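You operate a simulated robot arm through the tools that you are given. There is no shell and no other tool.

You run a simulated robot arm. Do the job below in one go: nothing can be reset, and whatever is moved stays where it is left.

## Task
Set up the purple stand with the blue ring under the green weight, dial clamped and zeroed.
Fine: stone, ring, cap, weight, each in the middle; clamp before you zero; take the weight from the grey mat; leave the other stands alone.

Only the result counts: the job must be done as asked and must still hold three seconds after the hand-in. Knocking over, shifting, dropping, spilling or breaking anything else fails it. A push-on lid holds only when it is set on centred and level and pressed home; a screw cap is set on level and turned clockwise until tight.

## Robot
A 7-joint arm with a three-finger gripper, fixed in place. Base frame: the origin is on the floor under the middle of its stand, x ahead of it, y to its left, z up; the work surface is at about z = 0.9. Units: m, degrees, N and s.
It reaches about 1.342 m from its shoulder. Its first joint turns from -166.0 to 166.0 degrees. Payload 2.69 kg.
Tool frame: the origin (TCP) lies between the finger pads and is the grasp point; the fingertips stand 0.03 m ahead of it; z points along the fingers, y is the line along which they close. The gripper opens to 0.128 m; its body begins 0.117 m behind the TCP.
Orientation is told as [roll, pitch, yaw] about the base's x, y, z axes, in that order, counted from this pose: with the fingers straight down and closing along the base's y, the tool's x points along the base's -x, its y along +y and its z along -z.

## Interface
- The arm moves only by the tool apply_moves. Its argument "increments" is a list of rows, each a list of 7 numbers: the shift along the tool's x, y, z in mm, then the turn, a rotation vector about the tool's x, y, z in degrees, then the gripper command, from -1 (fully open) to 1 (shut), values between in proportion. In form: [[x, y, z, rx, ry, rz, grip], ...]. A call has 1 to 20 rows; each row shifts and turns the commanded pose from where the row before left it, along the tool's axes as they then stand. A row lasts 0.2 s, in which the tool goes at most 0.05 m and 8.6 degrees; a call with a longer step from one row to the next is refused whole, and so is a gripper value outside its range. A pose out of reach is approached as far as the arm can. The call stops where the force on the tool passes 80 N (or 10 N more than at its start, if that is more) or the arm is blocked; 0.2 s more then pass. The fingers move at their own pace (about 0.127 m/s each) and stop on an object; they squeeze with about 37 N. The grip force told is the motor's: it shows also when the fingers shut on nothing. Time passes only in rows, and 0.2 s behind the last, so rows that do not move let the fingers close. The reply holds the time, the measured pose of the TCP, the force on the tool along the base axes, the opening and the grip force, in the units named above and with some noise, with the torque about the TCP (base axes, N m) and any sound that the robot's microphone picked up, and new pictures: "pictures" is both (left out), scene, wrist or none.
- Cameras (640 x 400 px; columns grow to the right, rows downward): "scene" is fixed at [0.2204, -0.5011, 1.5185]; the picture's right is [0.90, -0.43, 0.00], its down [-0.23, -0.49, -0.84] and it looks along [0.36, 0.76, -0.54] (base axes); focal length 290 px, centre (320, 200). "wrist" rides on the gripper at [0.058, 0.054, -0.131] in the tool frame; the picture's right is [-0.68, 0.74, 0.00], its down [-0.62, -0.57, -0.55] and it looks along [-0.40, -0.37, 0.84] (tool axes); focal length 234 px, centre (320, 200). There is no depth. A picture from a camera that has moved, and an enlarged one, comes with that camera's place and axes in the base frame and with its lens.
- move_column(by): moves the trunk up (or, below 0, down) by that many m; the arm rides with it, the base frame stays. It gives what a move gives, with no picture.
- inspect(camera, box): a new picture of the part [left, top, right, bottom] of that camera's present view, enlarged. No time passes.
- finish_job(): hands the job in; it is judged then, once.

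Places have to be worked out from the pictures, the camera data and where the tool is seen. Open the gripper and draw the arm clear of the work before you hand the job in, unless the task says otherwise.

The tools are called after "Request:" as name(argument=value, ...) on one line, values as JSON. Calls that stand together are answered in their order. apply_moves: Moves the arm, as the interface text tells. Its arguments: {"type":"object","properties":{"increments":{"type":"array","items":{"type":"array","items":{"type":"number"}}},"pictures":{"type":"string","enum":["both","scene","wrist","none"]}},"required":["increments"]} The other tools are called the same way: move_column (by) moves the trunk up or down; inspect (camera, box) takes an enlarged picture of a part of a camera's view; finish_job () hands the job in.

At the start:

```text
clock: 0.0
eef_pos: [0.5315, -0.1474, 1.385]
orientation: [-0.1, 0.0, 0.0]
wrist_force: [-0.8, 0.3, -0.3]
wrist_torque: [0.0, 0.01, 0.0]
width: 0.1279
gripper_force: 0.1
trunk travel left (down, up): [-0.15, 0.2]
```

scene: 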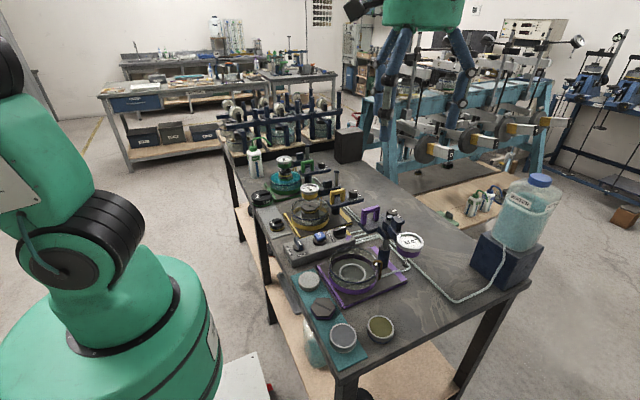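
wrist: 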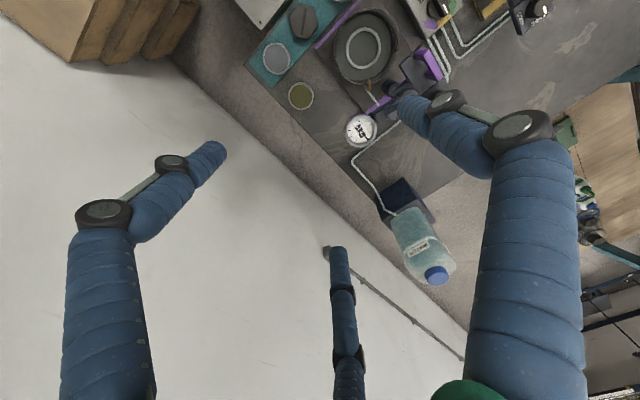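

I'll start by looking closely at the work table in enlarged pictures, before moving anything.

Request:
inspect(camera="scene", box=[280, 220, 440, 370])

Request:
inspect(camera="scene", box=[240, 130, 400, 260])

Request:
inspect(camera="wrist", box=[230, 0, 470, 150])

```text
2.67 times, centred on (360, 295) of scene
camera zoom: at [0.2204, -0.5011, 1.5185], right [0.9, -0.43, 0.0], down [-0.23, -0.49, -0.84], along [0.36, 0.76, -0.54], focal length 773 px, centre (213, -53)
```

zoom: 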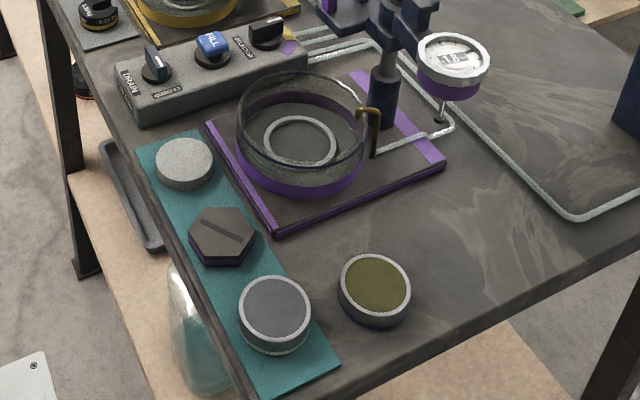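

```text
3.08 times, centred on (320, 195) of scene
camera zoom: at [0.2204, -0.5011, 1.5185], right [0.9, -0.43, 0.0], down [-0.23, -0.49, -0.84], along [0.36, 0.76, -0.54], focal length 892 px, centre (320, 215)
```

zoom: 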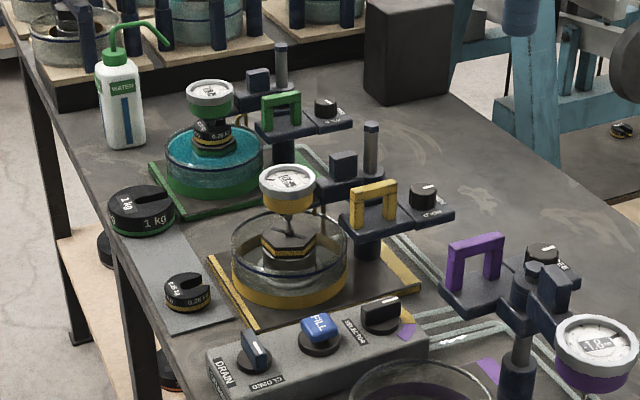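

```text
2.67 times, centred on (350, 75) of wrist
camera zoom: at [0.4739, -0.0954, 1.5157], right [0.68, 0.74, 0.0], down [0.62, -0.57, 0.55], along [0.4, -0.37, -0.84], focal length 624 px, centre (240, 533)
```

zoom: 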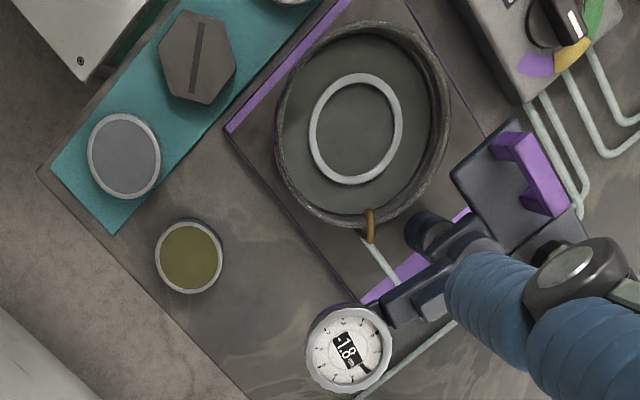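

The purple stand has an empty dish with its dial arm swung out. The stone, hex cap and one ring are on a teal mat, a second ring is beside it, and two weights are on the grey mat. I'll zoom in further to identify the colours.

Request:
inspect(camera="scene", box=[325, 310, 405, 360])

Request:
inspect(camera="scene", box=[255, 180, 335, 230])

Request:
inspect(camera="scene", box=[350, 185, 446, 265])

Request:
inspect(camera="scene", box=[240, 175, 300, 215])

Request:
inspect(camera="scene", box=[285, 220, 365, 270])

Request:
inspect(camera="scene", box=[290, 145, 370, 205])

```text
8.00 times, centred on (365, 335) of scene
camera zoom: at [0.2204, -0.5011, 1.5185], right [0.9, -0.43, 0.0], down [-0.23, -0.49, -0.84], along [0.36, 0.76, -0.54], focal length 2319 px, centre (-40, -880)
```

zoom: 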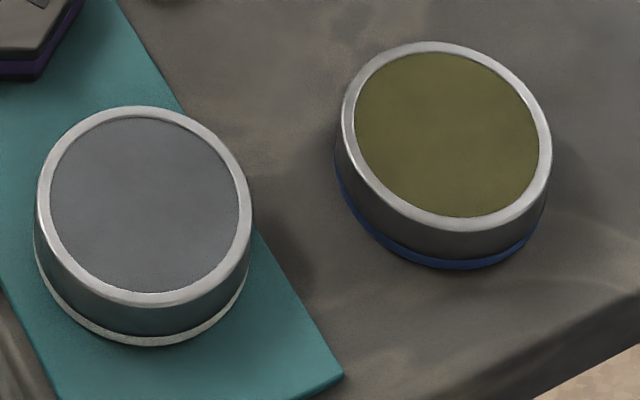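

```text
8.00 times, centred on (295, 205) of scene
camera zoom: at [0.2204, -0.5011, 1.5185], right [0.9, -0.43, 0.0], down [-0.23, -0.49, -0.84], along [0.36, 0.76, -0.54], focal length 2319 px, centre (520, 160)
```

zoom: 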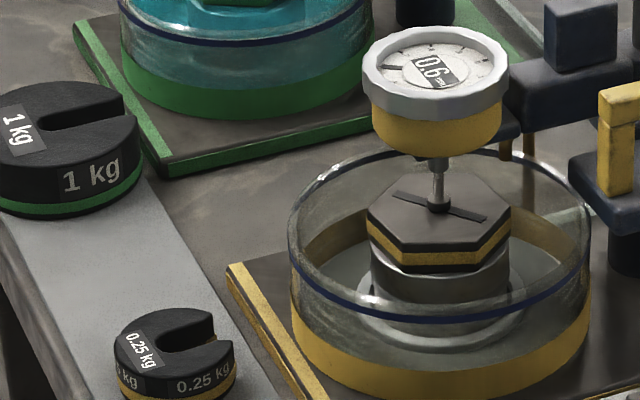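

```text
5.00 times, centred on (398, 225) of scene
camera zoom: at [0.2204, -0.5011, 1.5185], right [0.9, -0.43, 0.0], down [-0.23, -0.49, -0.84], along [0.36, 0.76, -0.54], focal length 1450 px, centre (-70, 75)
```

zoom: 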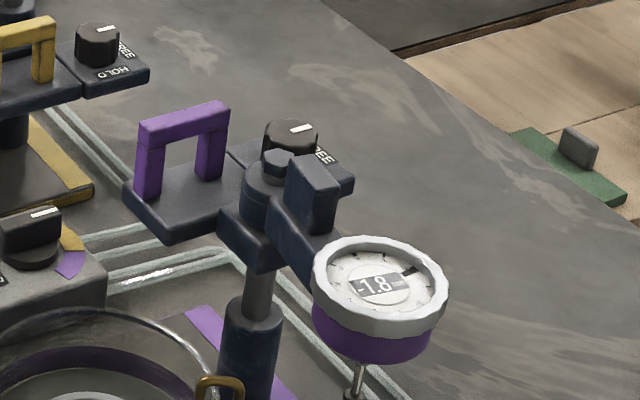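

```text
10.00 times, centred on (270, 195) of scene
camera zoom: at [0.2204, -0.5011, 1.5185], right [0.9, -0.43, 0.0], down [-0.23, -0.49, -0.84], along [0.36, 0.76, -0.54], focal length 2899 px, centre (820, 250)
```

zoom: 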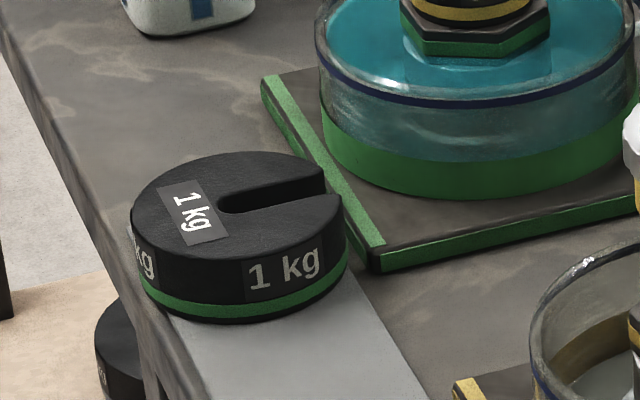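

```text
8.00 times, centred on (325, 245) of scene
camera zoom: at [0.2204, -0.5011, 1.5185], right [0.9, -0.43, 0.0], down [-0.23, -0.49, -0.84], along [0.36, 0.76, -0.54], focal length 2319 px, centre (280, -160)
```

zoom: 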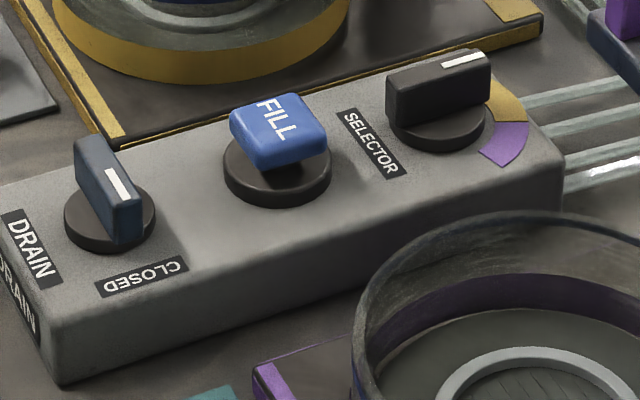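

```text
6.67 times, centred on (330, 175) of scene
camera zoom: at [0.2204, -0.5011, 1.5185], right [0.9, -0.43, 0.0], down [-0.23, -0.49, -0.84], along [0.36, 0.76, -0.54], focal length 1933 px, centre (253, 367)
```

zoom: 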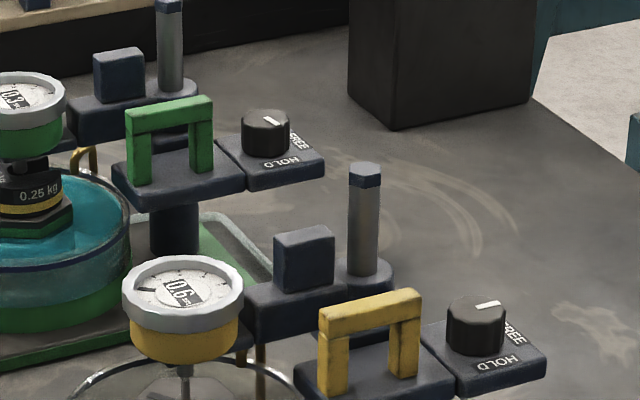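

Findings so far:
- The blue-banded ring is the olive one beside the mat, at about (0.513, -0.195).
- The green 1 kg weight is on the grey mat, at about (0.42, 0.43).
- The purple arm is swung out with its knob at FREE, and the dial reads -1.8.

Next I'll move the wrist camera over the stands to see the mechanism and compare it with the finished yellow and green stands.

Request:
apply_moves(increments=[[5, 42, 14, 0, 0, 0, -1], [5, 42, 14, 0, 0, 0, -1], [5, 42, 14, 0, 0, 0, -1], [5, 42, 14, 0, 0, 0, -1], [5, 42, 14, 0, 0, 0, -1], [5, 40, 14, 0, 0, 0, -1], [0, 0, 0, 0, 0, 0, -1]])

```text
clock: 1.6
eef_pos: [0.5015, 0.1031, 1.2996]
orientation: [0.0, 0.0, 0.0]
wrist_force: [-0.3, 0.3, -0.5]
wrist_torque: [-0.04, 0.02, -0.02]
width: 0.128
gripper_force: 0.0
trunk travel left (down, up): [-0.15, 0.2]
camera wrist: at [0.4435, 0.1565, 1.4301], right [0.68, 0.74, 0.0], down [0.62, -0.57, 0.55], along [0.4, -0.37, -0.84], focal length 234 px, centre (320, 200)
```

scene: 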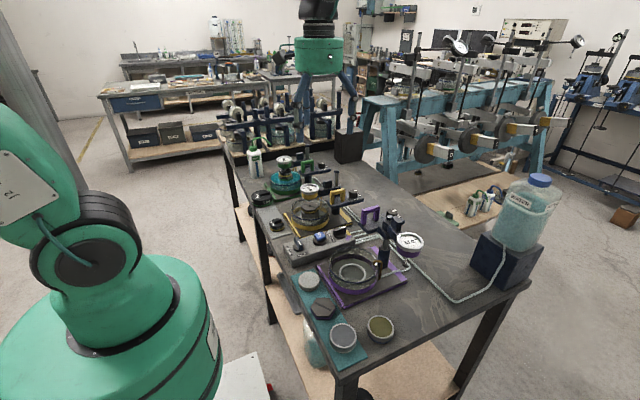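
wrist: 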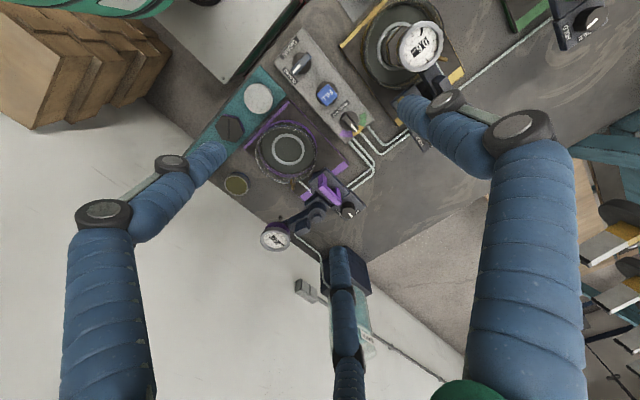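

The wrist camera now sees the purple and yellow stands from above. I'll enlarge both.

Request:
inspect(camera="wrist", box=[220, 110, 380, 260])

Request:
inspect(camera="wrist", box=[250, 160, 370, 250])

Request:
inspect(camera="wrist", box=[330, 0, 620, 170])

```text
2.67 times, centred on (300, 185) of wrist
camera zoom: at [0.4435, 0.1565, 1.4301], right [0.68, 0.74, 0.0], down [0.62, -0.57, 0.55], along [0.4, -0.37, -0.84], focal length 624 px, centre (373, 240)
```

zoom: 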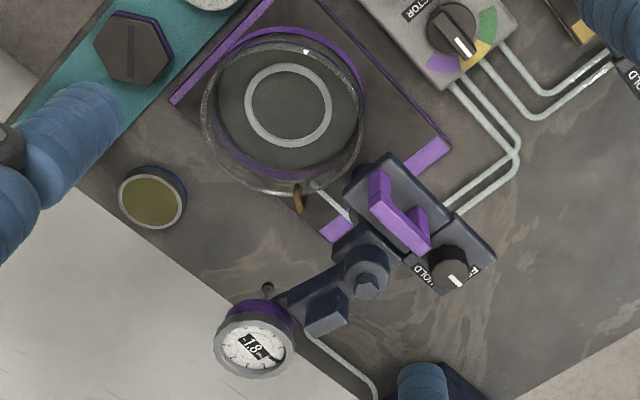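

```text
4.44 times, centred on (310, 205) of wrist
camera zoom: at [0.4435, 0.1565, 1.4301], right [0.68, 0.74, 0.0], down [0.62, -0.57, 0.55], along [0.4, -0.37, -0.84], focal length 1041 px, centre (364, 178)
```

zoom: 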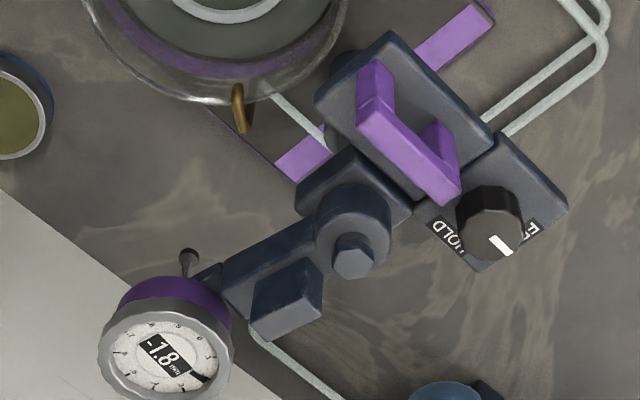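

```text
2.21 times, centred on (475, 85) of wrist
camera zoom: at [0.4435, 0.1565, 1.4301], right [0.68, 0.74, 0.0], down [0.62, -0.57, 0.55], along [0.4, -0.37, -0.84], focal length 517 px, centre (-22, 454)
```

zoom: 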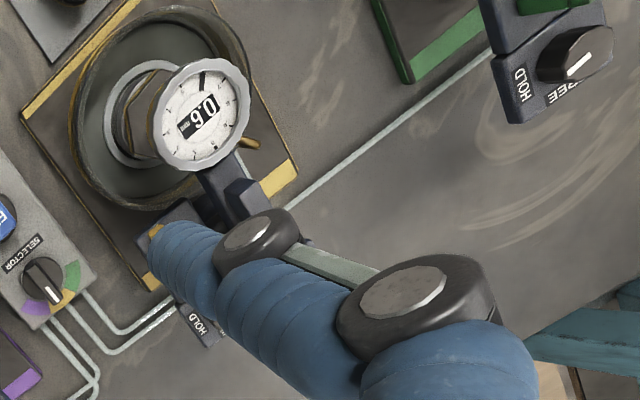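

The purple arm sits at the top of its rod, swung out to -y. To understand the working position I want the same view of the finished yellow stand, so I'll shift +y by 0.27 m at this height.

Request:
apply_moves(increments=[[0, 45, 0, 0, 0, 0, -1], [0, 45, 0, 0, 0, 0, -1], [0, 45, 0, 0, 0, 0, -1], [0, 45, 0, 0, 0, 0, -1], [0, 45, 0, 0, 0, 0, -1], [0, 45, 0, 0, 0, 0, -1], [0, 0, 0, 0, 0, 0, -1]], pictures="wrist")

Request:
inspect(camera="wrist", box=[220, 110, 400, 260])

Request:
inspect(camera="wrist", box=[180, 0, 420, 150])

```text
clock: 3.2
eef_pos: [0.5015, 0.3727, 1.2996]
orientation: [0.0, 0.0, 0.0]
wrist_force: [0.0, 0.7, -0.5]
wrist_torque: [-0.05, 0.01, 0.01]
width: 0.1279
gripper_force: 0.1
trunk travel left (down, up): [-0.15, 0.2]
camera wrist: at [0.4429, 0.4263, 1.4307], right [0.68, 0.74, 0.0], down [0.62, -0.57, 0.55], along [0.4, -0.37, -0.84], focal length 234 px, centre (320, 200)
```

wrist: 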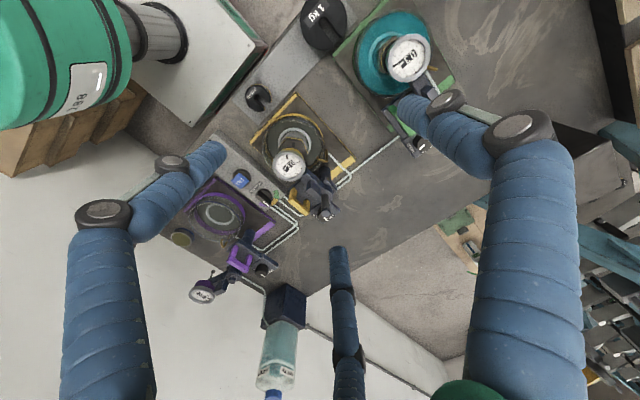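

```text
2.67 times, centred on (310, 185) of wrist
camera zoom: at [0.4429, 0.4263, 1.4307], right [0.68, 0.74, 0.0], down [0.62, -0.57, 0.55], along [0.4, -0.37, -0.84], focal length 624 px, centre (347, 240)
```

zoom: 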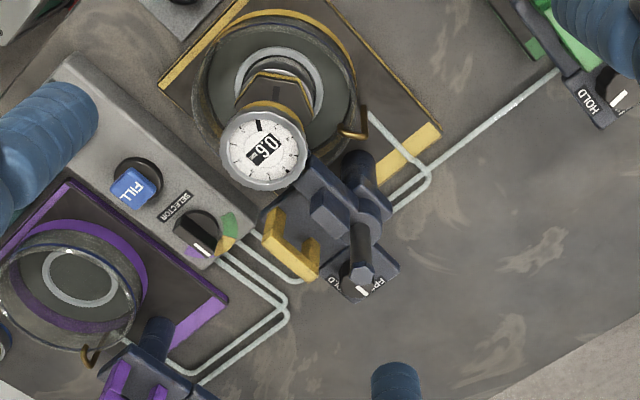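

```text
2.67 times, centred on (300, 75) of wrist
camera zoom: at [0.4429, 0.4263, 1.4307], right [0.68, 0.74, 0.0], down [0.62, -0.57, 0.55], along [0.4, -0.37, -0.84], focal length 624 px, centre (373, 533)
```

zoom: 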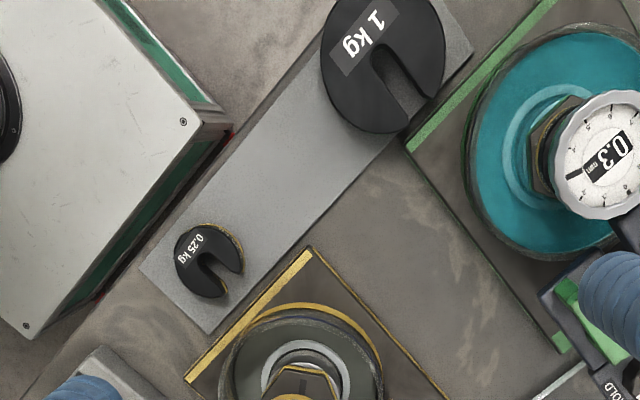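

The green weight and the yellow reference stand are clear. Next I'll zoom the fixed camera on the yellow and purple posts, to tell which parts slide, swing and clamp.

Request:
inspect(camera="scene", box=[300, 175, 360, 215])

Request:
inspect(camera="scene", box=[355, 195, 435, 265])

Request:
inspect(camera="scene", box=[370, 200, 410, 230])

Request:
inspect(camera="wrist", box=[270, 140, 350, 225])

Request:
inspect(camera="wrist", box=[180, 170, 310, 310])

```text
10.00 times, centred on (330, 195) of scene
camera zoom: at [0.2204, -0.5011, 1.5185], right [0.9, -0.43, 0.0], down [-0.23, -0.49, -0.84], along [0.36, 0.76, -0.54], focal length 2899 px, centre (220, 250)
```

zoom: 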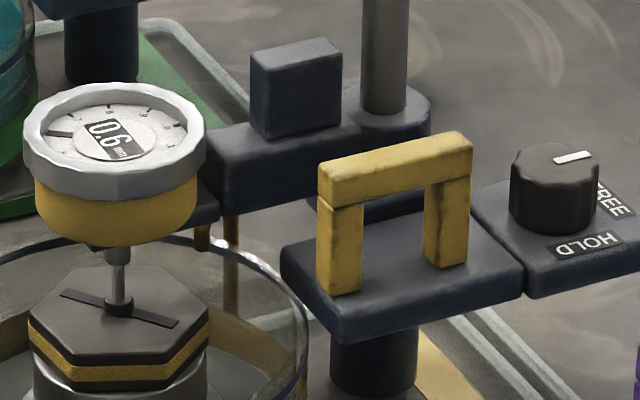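

```text
5.71 times, centred on (395, 230) of scene
camera zoom: at [0.2204, -0.5011, 1.5185], right [0.9, -0.43, 0.0], down [-0.23, -0.49, -0.84], along [0.36, 0.76, -0.54], focal length 1657 px, centre (-109, 29)
```

zoom: 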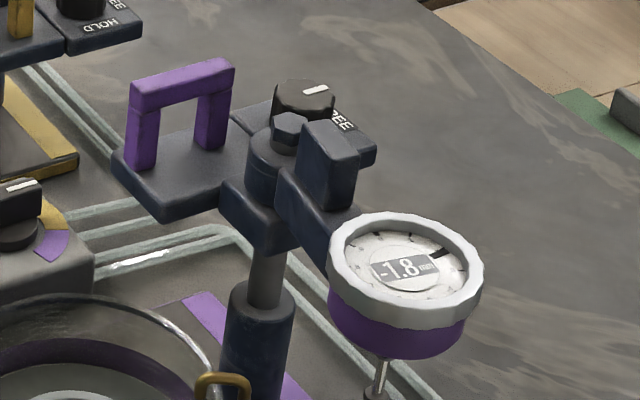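

```text
13.33 times, centred on (390, 215) of scene
camera zoom: at [0.2204, -0.5011, 1.5185], right [0.9, -0.43, 0.0], down [-0.23, -0.49, -0.84], along [0.36, 0.76, -0.54], focal length 3865 px, centre (-613, 0)
```

zoom: 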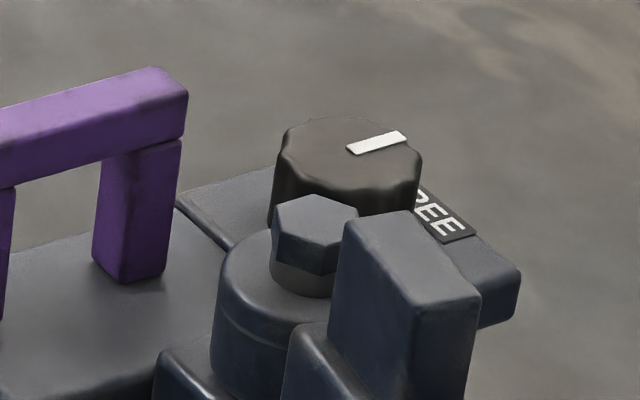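

```text
4.71 times, centred on (310, 182) of wrist
camera zoom: at [0.4429, 0.4263, 1.4307], right [0.68, 0.74, 0.0], down [0.62, -0.57, 0.55], along [0.4, -0.37, -0.84], focal length 1102 px, centre (367, 282)
```

zoom: 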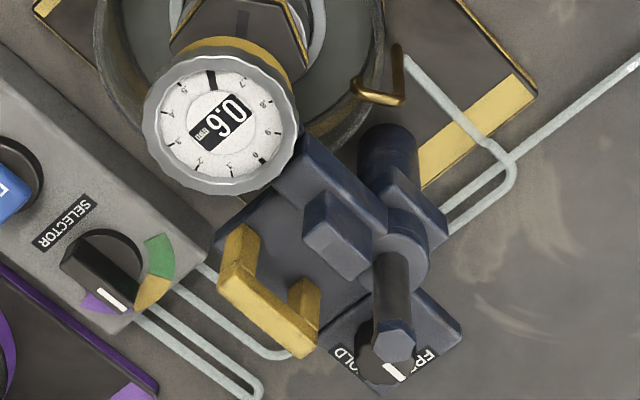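

```text
2.86 times, centred on (245, 240) of wrist
camera zoom: at [0.4429, 0.4263, 1.4307], right [0.68, 0.74, 0.0], down [0.62, -0.57, 0.55], along [0.4, -0.37, -0.84], focal length 669 px, centre (534, 86)
```

zoom: 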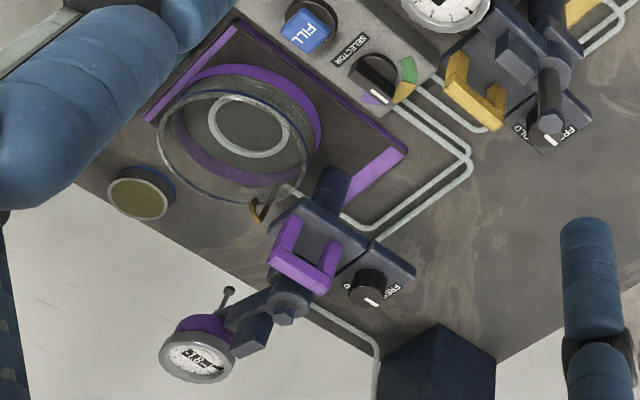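

The structure is now readable. A carriage (handle and FREE/HOLD knob) slides on a post, and the dial arm, with its small grip block, swings about that post. On the yellow stand the carriage is about 45 mm lower and its dial foot sits on the cap. Before grasping anything I'll watch how the three fingers close in free air.

Request:
apply_moves(increments=[[0, 0, 0, 0, 0, 0, 0], [0, 0, 0, 0, 0, 0, 0], [0, 0, 0, 0, 0, 0, 0]], pictures="wrist")

Request:
apply_moves(increments=[[0, 0, 0, 0, 0, 0, 1], [0, 0, 0, 0, 0, 0, 1], [0, 0, 0, 0, 0, 0, 1], [0, 0, 0, 0, 0, 0, 1]], pictures="wrist")

```text
clock: 4.0
eef_pos: [0.5008, 0.3717, 1.3012]
orientation: [-0.1, 0.1, 0.0]
wrist_force: [-0.8, -0.2, -1.0]
wrist_torque: [-0.04, 0.0, 0.0]
width: 0.0639
gripper_force: 0.1
trunk travel left (down, up): [-0.15, 0.2]
camera wrist: at [0.4427, 0.4249, 1.4312], right [0.68, 0.74, 0.0], down [0.62, -0.57, 0.55], along [0.4, -0.37, -0.84], focal length 234 px, centre (320, 200)
```

wrist: 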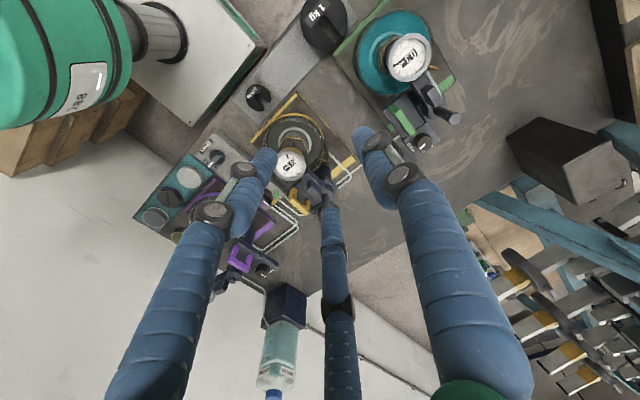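

```text
clock: 5.0
eef_pos: [0.5018, 0.3717, 1.2993]
orientation: [0.0, 0.0, 0.0]
wrist_force: [0.6, 0.1, -0.2]
wrist_torque: [-0.02, 0.0, 0.02]
width: 0.0024
gripper_force: 31.8
trunk travel left (down, up): [-0.15, 0.2]
camera wrist: at [0.4427, 0.425, 1.4312], right [0.68, 0.74, 0.0], down [0.62, -0.57, 0.55], along [0.4, -0.37, -0.84], focal length 234 px, centre (320, 200)
```

wrist: 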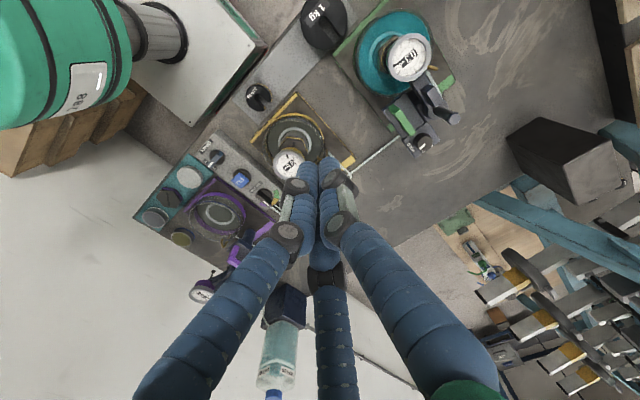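

The gripper is a centric three-jaw: one finger on tool +y and two at ±120° from it, all converging on the TCP. That suits the round parts. Now I'll look at the green stand, which already carries a weight, to see how weight, cap and dial foot relate.

Request:
inspect(camera="scene", box=[262, 145, 322, 200])

Request:
inspect(camera="scene", box=[268, 150, 304, 174])

Request:
inspect(camera="scene", box=[290, 190, 338, 235])

Request:
inspect(camera="scene", box=[380, 225, 430, 275])

Request:
inspect(camera="scene", box=[320, 245, 390, 300])

Request:
inspect(camera="scene", box=[290, 262, 350, 325])

```text
7.27 times, centred on (292, 172) of scene
camera zoom: at [0.2204, -0.5011, 1.5185], right [0.9, -0.43, 0.0], down [-0.23, -0.49, -0.84], along [0.36, 0.76, -0.54], focal length 2108 px, centre (524, 400)
```

zoom: 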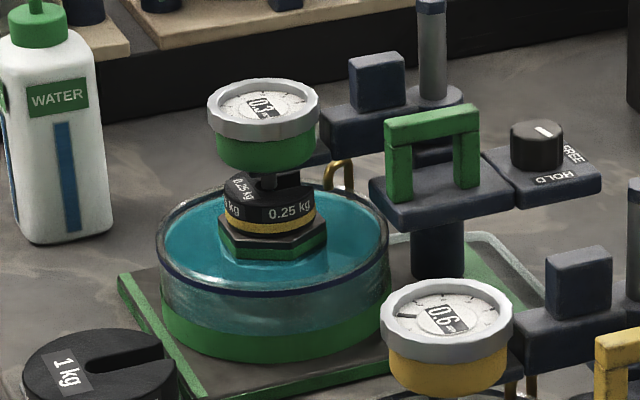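

```text
16.00 times, centred on (286, 162) of scene
camera zoom: at [0.2204, -0.5011, 1.5185], right [0.9, -0.43, 0.0], down [-0.23, -0.49, -0.84], along [0.36, 0.76, -0.54], focal length 4638 px, centre (864, 808)
```

zoom: 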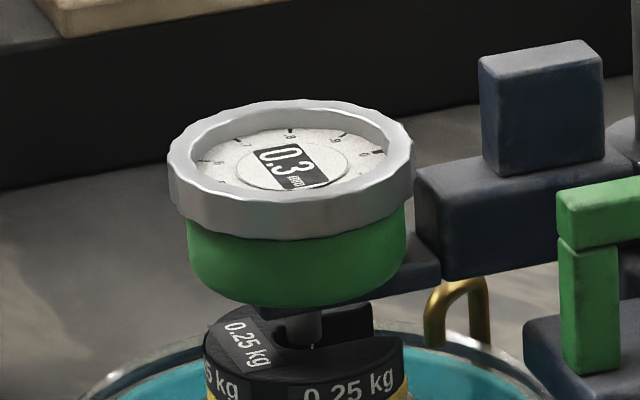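

```text
8.89 times, centred on (314, 212) of scene
camera zoom: at [0.2204, -0.5011, 1.5185], right [0.9, -0.43, 0.0], down [-0.23, -0.49, -0.84], along [0.36, 0.76, -0.54], focal length 2577 px, centre (373, 89)
```

zoom: 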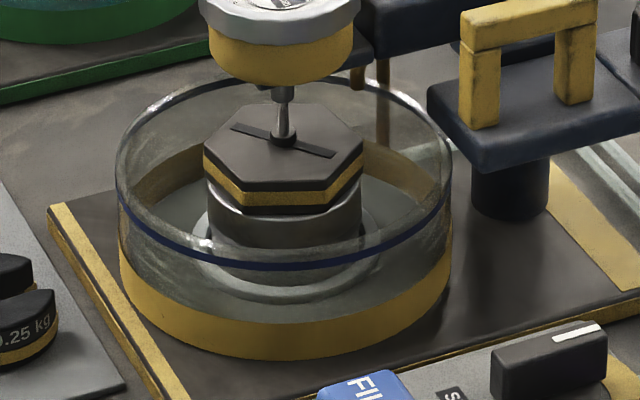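

```text
8.00 times, centred on (405, 250) of scene
camera zoom: at [0.2204, -0.5011, 1.5185], right [0.9, -0.43, 0.0], down [-0.23, -0.49, -0.84], along [0.36, 0.76, -0.54], focal length 2319 px, centre (-360, -200)
```

zoom: 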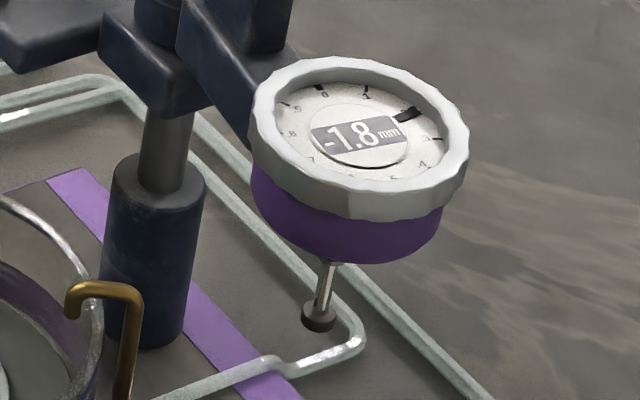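

```text
7.27 times, centred on (355, 272) of scene
camera zoom: at [0.2204, -0.5011, 1.5185], right [0.9, -0.43, 0.0], down [-0.23, -0.49, -0.84], along [0.36, 0.76, -0.54], focal length 2108 px, centre (66, -327)
```

zoom: 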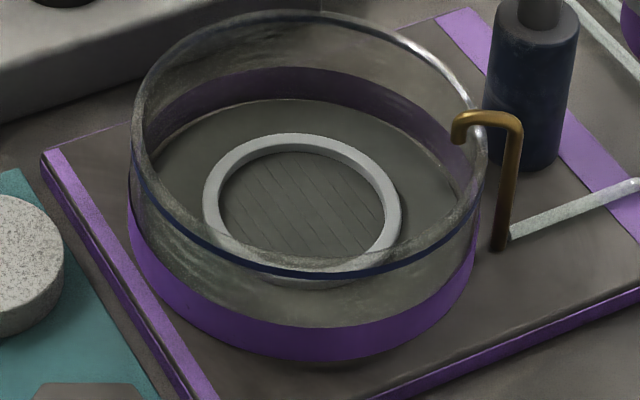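

```text
6.35 times, centred on (320, 294) of scene
camera zoom: at [0.2204, -0.5011, 1.5185], right [0.9, -0.43, 0.0], down [-0.23, -0.49, -0.84], along [0.36, 0.76, -0.54], focal length 1841 px, centre (320, -394)
```

zoom: 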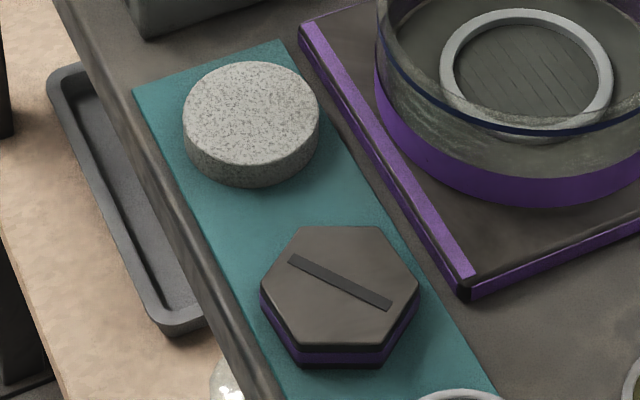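

Reference: the green stand's weight sits on the cap with the dial foot passing through the weight's slot, and the stone seat is the grooved recess inside the light ring. I'll start with the stone, at about (0.42, -0.01), and move above it with the fingers open for a closer look.

Request:
apply_moves(increments=[[9, -42, 16, 0, 0, 0, -1], [9, -42, 16, 0, 0, 0, -1], [9, -42, 16, 0, 0, 0, -1], [9, -42, 16, 0, 0, 0, -1], [9, -42, 16, 0, 0, 0, -1], [9, -42, 16, 0, 0, 0, -1], [9, -42, 16, 0, 0, 0, -1], [9, -42, 16, 0, 0, 0, -1], [8, -42, 22, 0, 0, 0, -1], [0, 0, 0, 0, 0, 0, -1], [0, 0, 0, 0, 0, 0, -1]])

Request:
inspect(camera="wrist", box=[220, 20, 420, 190])

```text
clock: 7.4
eef_pos: [0.423, -0.0066, 1.1494]
orientation: [0.0, 0.0, 0.0]
wrist_force: [-0.1, 0.1, -0.2]
wrist_torque: [-0.04, -0.01, 0.04]
width: 0.1282
gripper_force: 0.2
trunk travel left (down, up): [-0.15, 0.2]
camera wrist: at [0.3644, 0.0467, 1.2809], right [0.68, 0.74, 0.0], down [0.62, -0.57, 0.55], along [0.4, -0.37, -0.84], focal length 234 px, centre (320, 200)
```

scene: 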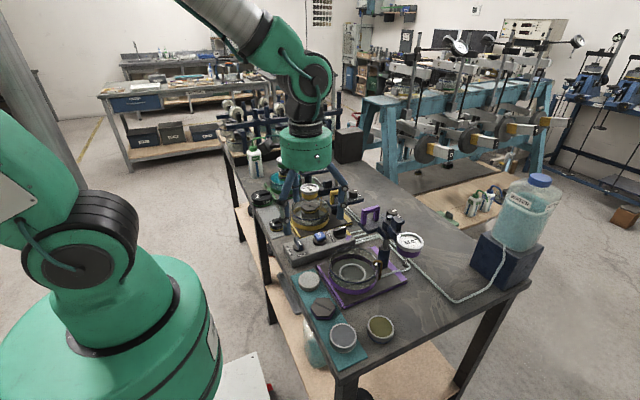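
wrist: 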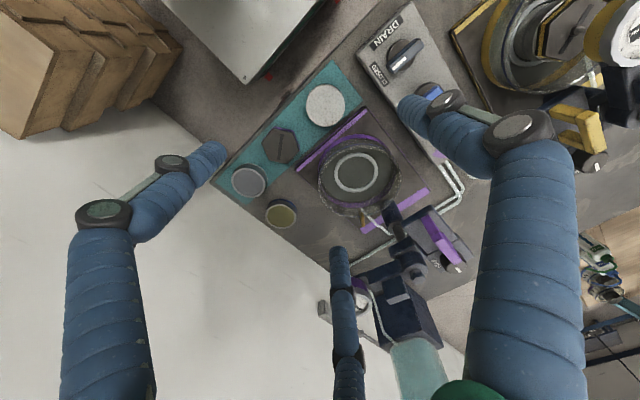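

```text
2.35 times, centred on (320, 105) of wrist
camera zoom: at [0.3644, 0.0467, 1.2809], right [0.68, 0.74, 0.0], down [0.62, -0.57, 0.55], along [0.4, -0.37, -0.84], focal length 551 px, centre (320, 424)
```

zoom: 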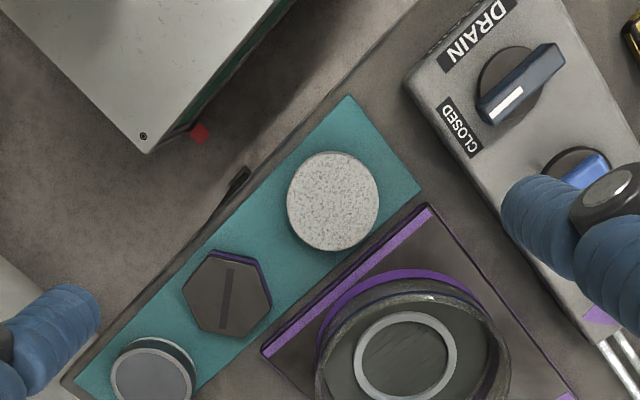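

By triangulating several wrist views, the seat centre comes out at about (0.5366, -0.0274), with its rim top near z = 0.921. The stone is at about (0.419, 0.007). The raised handle plate is close to the dish, so I'll check the gripper's actual bulk in the fixed view before planning the descents.

Request:
inspect(camera="scene", box=[250, 90, 370, 240])

Request:
inspect(camera="wrist", box=[340, 170, 480, 300])

```text
2.67 times, centred on (310, 165) of scene
camera zoom: at [0.2204, -0.5011, 1.5185], right [0.9, -0.43, 0.0], down [-0.23, -0.49, -0.84], along [0.36, 0.76, -0.54], focal length 773 px, centre (347, 293)
```

zoom: 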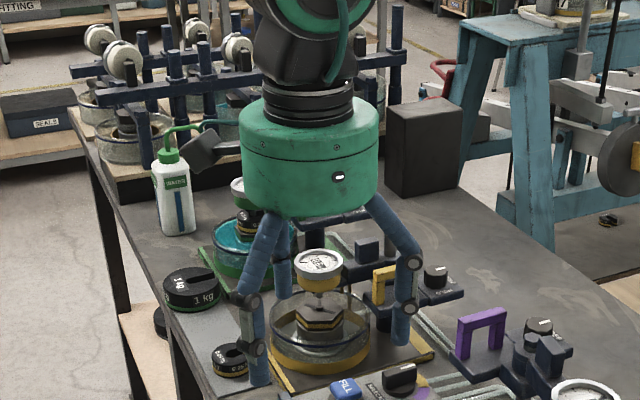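

```text
3.08 times, centred on (410, 235) of wrist
camera zoom: at [0.3644, 0.0467, 1.2809], right [0.68, 0.74, 0.0], down [0.62, -0.57, 0.55], along [0.4, -0.37, -0.84], focal length 720 px, centre (43, 92)
```

zoom: 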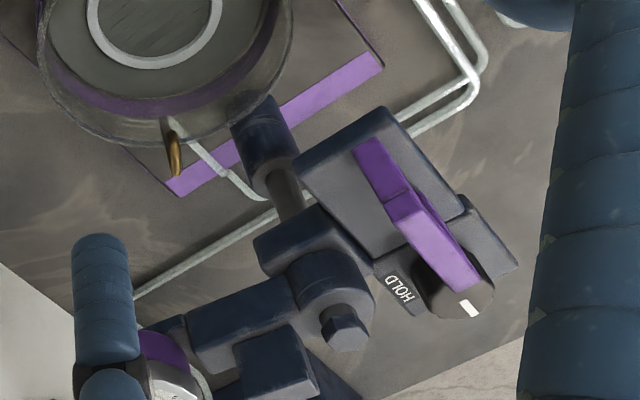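

The stone measures about 58 mm by 15 mm and sits roughly 46 mm from the purple base plate's edge. I'll yaw the tool by -30° so no finger points at the plate or the valve panel, narrow the fingers, centre over the stone and lower to z = 1.03 to check alignment.

Request:
apply_moves(increments=[[4, 13.6, 0, 0, 0, 0, -0.22], [0, 0, 20, 0, 0, 7.5, -0.22], [0, 0, 25, 0, 0, 7.5, -0.22], [0, 0, 25, 0, 0, 7.5, -0.22], [0, 0, 25, 0, 0, 7.5, -0.22], [0, 0, 25, 0, 0, 0, -0.22], [0, 0, 0, 0, 0, 0, -0.22], [0, 0, 0, 0, 0, 0, -0.22]])

Request:
inspect(camera="wrist", box=[200, 60, 440, 210])

```text
clock: 9.2
eef_pos: [0.4183, 0.0065, 1.0292]
orientation: [0.0, 0.0, -29.9]
wrist_force: [0.0, -0.5, -0.3]
wrist_torque: [0.01, 0.0, -0.01]
width: 0.0781
gripper_force: 0.1
trunk travel left (down, up): [-0.15, 0.2]
camera wrist: at [0.3942, 0.0809, 1.1607], right [0.95, 0.3, 0.0], down [0.25, -0.8, 0.55], along [0.16, -0.52, -0.84], focal length 234 px, centre (320, 200)
```

scene: 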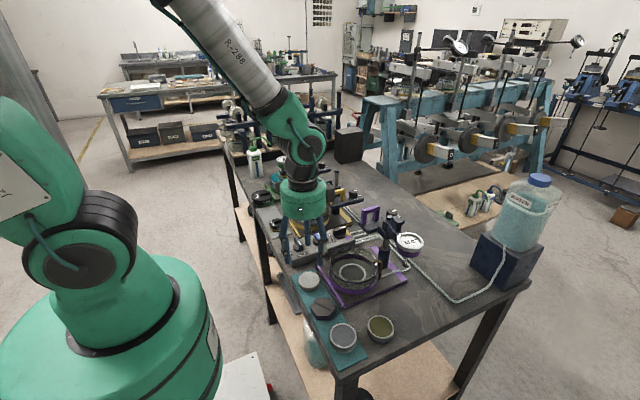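
wrist: 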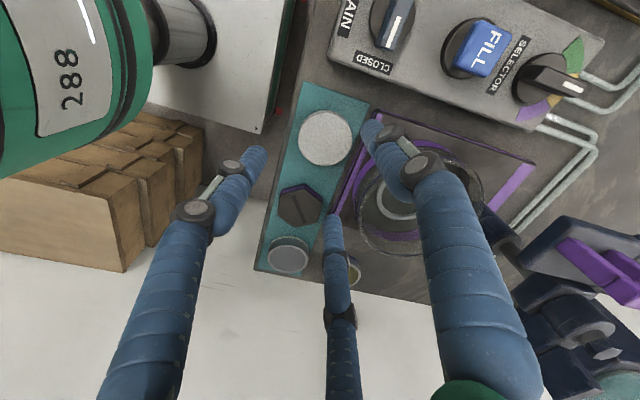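

```text
2.67 times, centred on (320, 135) of wrist
camera zoom: at [0.3942, 0.0809, 1.1607], right [0.95, 0.3, 0.0], down [0.25, -0.8, 0.55], along [0.16, -0.52, -0.84], focal length 624 px, centre (320, 373)
```

zoom: 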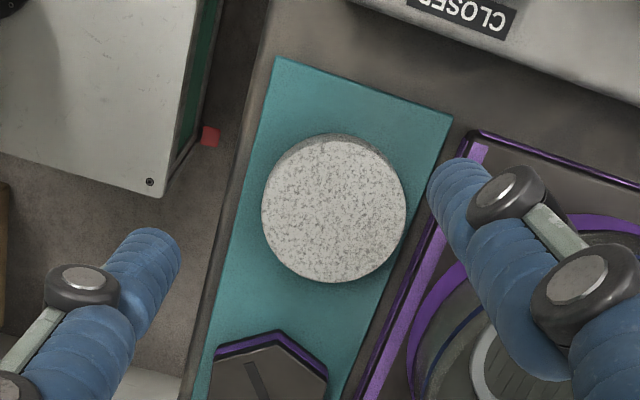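

The fingers clear the stone and plate with about 10 mm of gap all round. I'll nudge toward my averaged stone position (0.4225, 0.003), go down until the fingertips are a few mm above the mat, and check the gaps before closing.

Request:
apply_moves(increments=[[-5.4, -0.9, 20, 0, 0, 0, -0.22], [0, 0, 25, 0, 0, 0, -0.22], [0, 0, 25, 0, 0, 0, -0.22], [0, 0, 16, 0, 0, 0, -0.22], [0, 0, 6, 0, 0, 0, -0.22], [0, 0, 0, 0, 0, 0, -0.22]])

Request:
inspect(camera="wrist", box=[200, 60, 440, 260])

Request:
inspect(camera="scene", box=[280, 230, 350, 300])

```text
clock: 10.6
eef_pos: [0.423, 0.0037, 0.9382]
orientation: [0.1, 0.0, -30.0]
wrist_force: [0.1, -0.8, -0.4]
wrist_torque: [-0.01, 0.01, 0.02]
width: 0.0782
gripper_force: 0.0
trunk travel left (down, up): [-0.15, 0.2]
camera wrist: at [0.3989, 0.0777, 1.0691], right [0.95, 0.3, 0.0], down [0.25, -0.8, 0.55], along [0.16, -0.52, -0.84], focal length 234 px, centre (320, 200)
```

scene: 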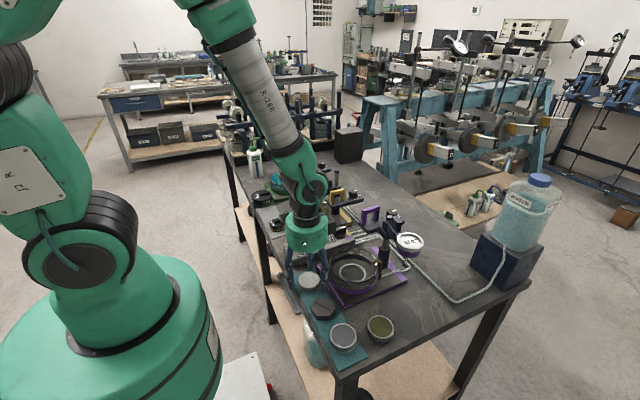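
wrist: 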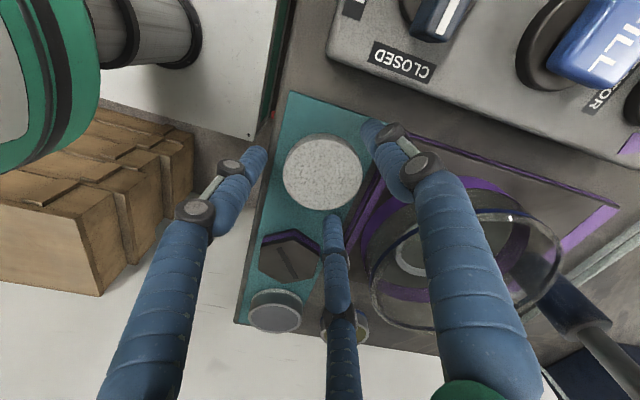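

```text
2.00 times, centred on (320, 160) of wrist
camera zoom: at [0.3989, 0.0777, 1.0691], right [0.95, 0.3, 0.0], down [0.25, -0.8, 0.55], along [0.16, -0.52, -0.84], focal length 468 px, centre (320, 280)
```

zoom: 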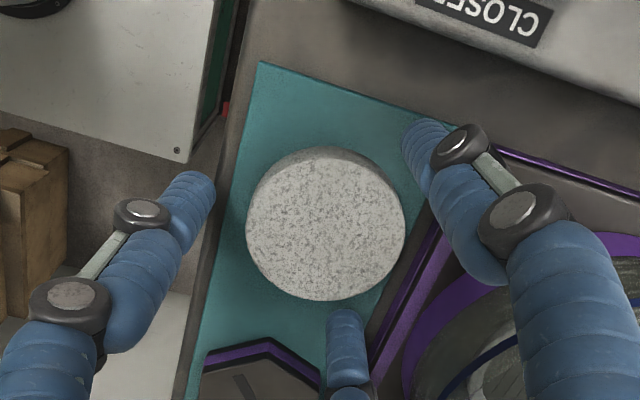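

```text
5.71 times, centred on (315, 265) of scene
camera zoom: at [0.2204, -0.5011, 1.5185], right [0.9, -0.43, 0.0], down [-0.23, -0.49, -0.84], along [0.36, 0.76, -0.54], focal length 1657 px, centre (349, -171)
```

zoom: 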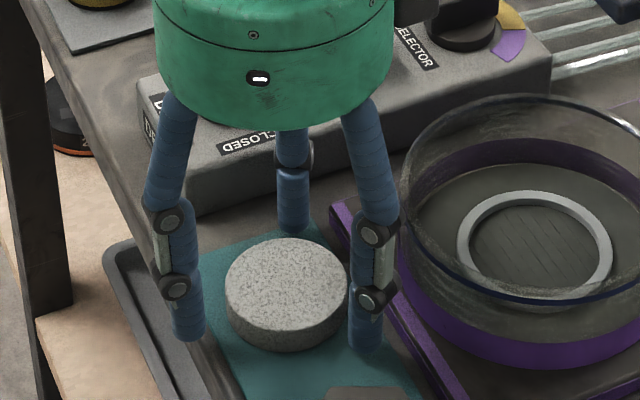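

From both views the three fingertips sit evenly around the stone, within about 2 mm, at mid-thickness or lower. I'll lower 3 mm more, close, and lift slightly to verify the grip.

Request:
apply_moves(increments=[[0, 0, 3, 0, 0, 0, -0.22], [0, 0, 0, 0, 0, 0, 0.2], [0, 0, 0, 0, 0, 0, 1], [0, 0, 0, 0, 0, 0, 1], [0, 0, 0, 0, 0, 0, 1], [0, 0, 0, 0, 0, 0, 1]])

Request:
inspect(camera="scene", box=[280, 230, 350, 300])

Request:
inspect(camera="wrist", box=[200, 60, 440, 260])

```text
clock: 12.0
eef_pos: [0.4224, 0.0022, 0.9344]
orientation: [0.0, 0.0, -30.0]
wrist_force: [1.3, -0.2, 4.0]
wrist_torque: [0.02, -0.2, 0.02]
width: 0.0553
gripper_force: 36.8
trunk travel left (down, up): [-0.15, 0.2]
camera wrist: at [0.399, 0.0781, 1.0665], right [0.95, 0.3, 0.0], down [0.25, -0.8, 0.55], along [0.16, -0.52, -0.84], focal length 234 px, centre (320, 200)
```

scene: 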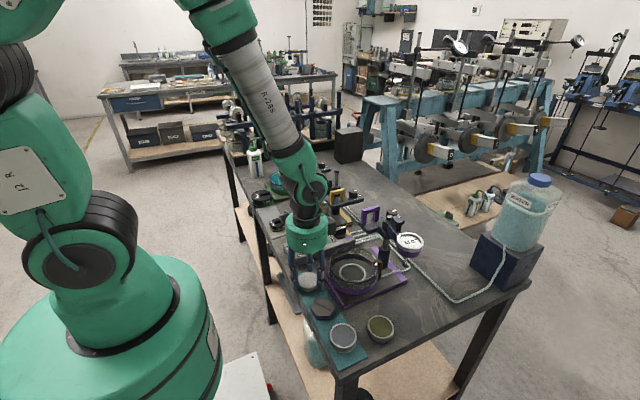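
wrist: 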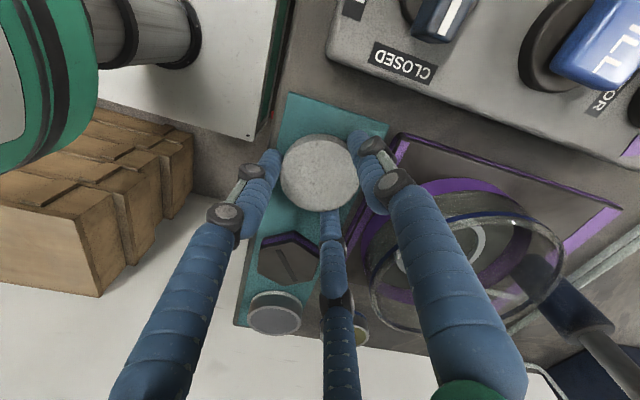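

```text
5.71 times, centred on (315, 265) of scene
camera zoom: at [0.2204, -0.5011, 1.5185], right [0.9, -0.43, 0.0], down [-0.23, -0.49, -0.84], along [0.36, 0.76, -0.54], focal length 1657 px, centre (349, -171)
```

zoom: 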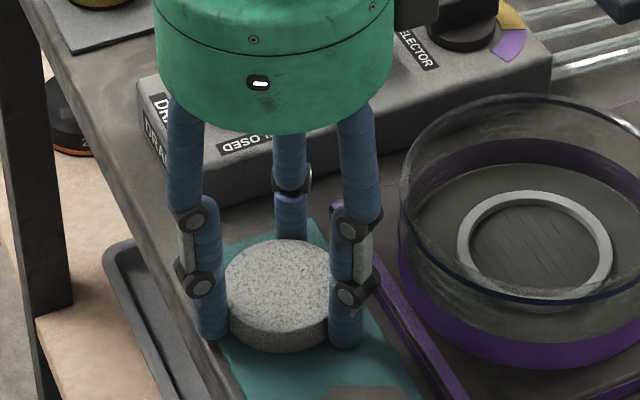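

```text
2.00 times, centred on (320, 160) of wrist
camera zoom: at [0.399, 0.0781, 1.0665], right [0.95, 0.3, 0.0], down [0.25, -0.8, 0.55], along [0.16, -0.52, -0.84], focal length 468 px, centre (320, 280)
```

zoom: 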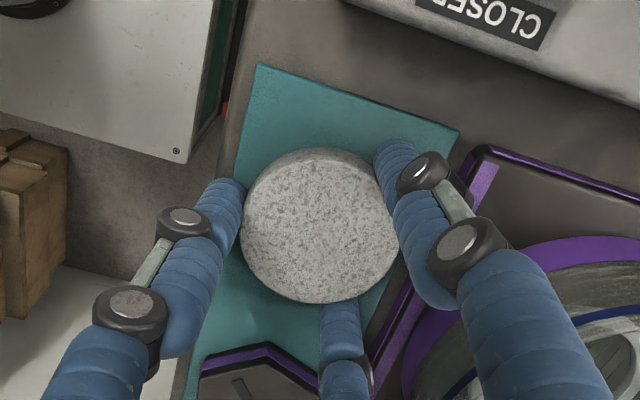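

The stone is gripped (width 55 mm, 36.8 N). I'll lift it clear, turn the tool to +15° yaw so the fingers avoid the drain hook and the handle plate, and carry it over the dish at z ≈ 1.035.

Request:
apply_moves(increments=[[0, 0, -10, 0, 0, 0, 1], [0, 0, -20, 0, 0, 0, 1], [0, 0, -25, 0, 0, -7.5, 1], [0, 0, -25, 0, 0, -7.5, 1], [0, 0, -25, 0, 0, -7.5, 1], [0, 0, 0, 0, 0, -7.5, 1], [0, 0, 0, 0, 0, -7.5, 1], [0, 0, 0, 0, 0, -7.5, 1], [-26, -15.6, 0, 0, 0, 0, 1], [-26, -15.6, 0, 0, 0, 0, 1], [-26, -15.6, 0, 0, 0, 0, 1], [-26, -15.6, 0, 0, 0, 0, 1], [0, 0, 0, 0, 0, 0, 1], [0, 0, 0, 0, 0, 0, 1]])

Request:
inspect(camera="scene", box=[310, 210, 420, 310])

Request:
inspect(camera="wrist", box=[200, 60, 440, 260])

```text
clock: 15.0
eef_pos: [0.5382, -0.0293, 1.0406]
orientation: [0.0, 0.0, 15.0]
wrist_force: [0.3, 0.3, -0.4]
wrist_torque: [0.03, -0.01, 0.02]
width: 0.0547
gripper_force: 37.0
trunk travel left (down, up): [-0.15, 0.2]
camera wrist: at [0.4686, 0.0071, 1.1717], right [0.46, 0.89, 0.0], down [0.74, -0.39, 0.55], along [0.49, -0.25, -0.84], focal length 234 px, centre (320, 200)
```

scene: 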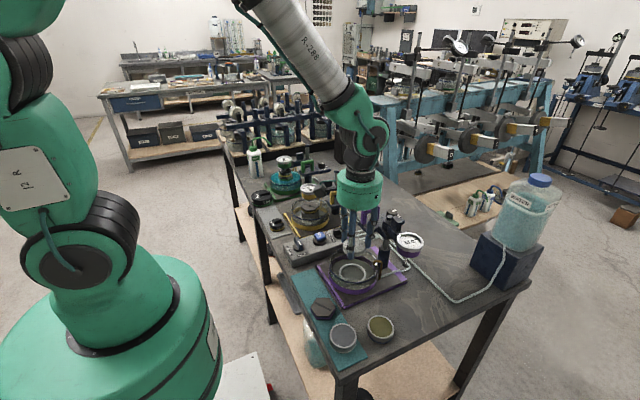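
wrist: 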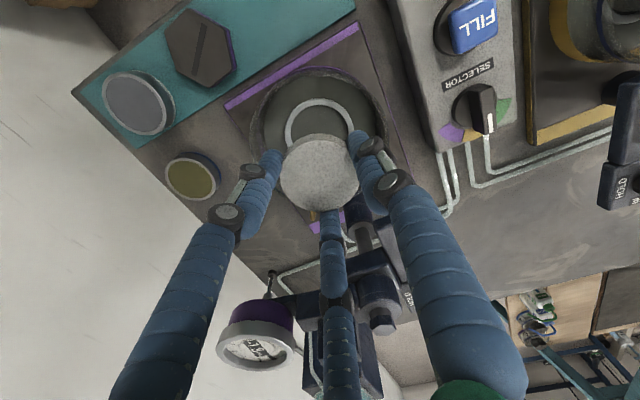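

```text
4.00 times, centred on (365, 260) of scene
camera zoom: at [0.2204, -0.5011, 1.5185], right [0.9, -0.43, 0.0], down [-0.23, -0.49, -0.84], along [0.36, 0.76, -0.54], focal length 1160 px, centre (140, -40)
```

zoom: 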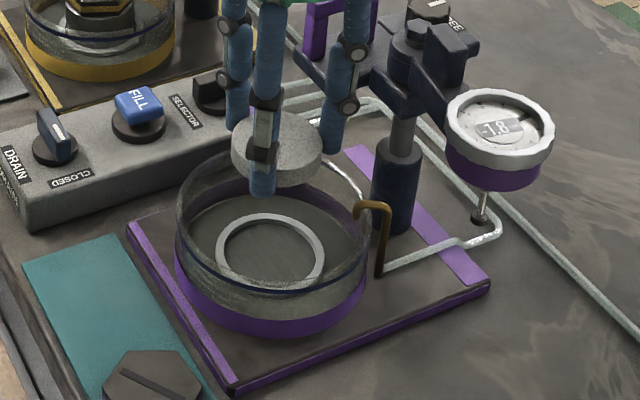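

```text
2.00 times, centred on (320, 160) of wrist
camera zoom: at [0.4686, 0.0071, 1.1717], right [0.46, 0.89, 0.0], down [0.74, -0.39, 0.55], along [0.49, -0.25, -0.84], focal length 468 px, centre (320, 280)
```

zoom: 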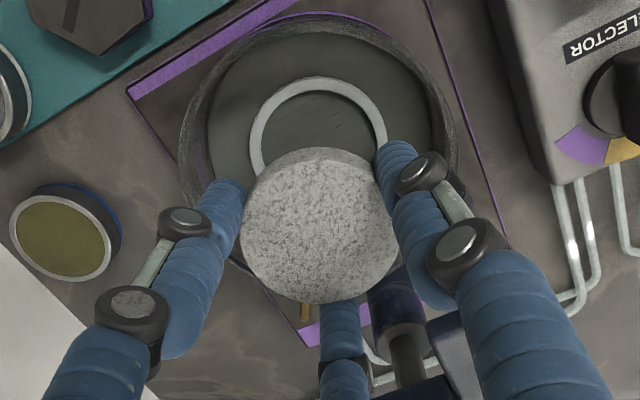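

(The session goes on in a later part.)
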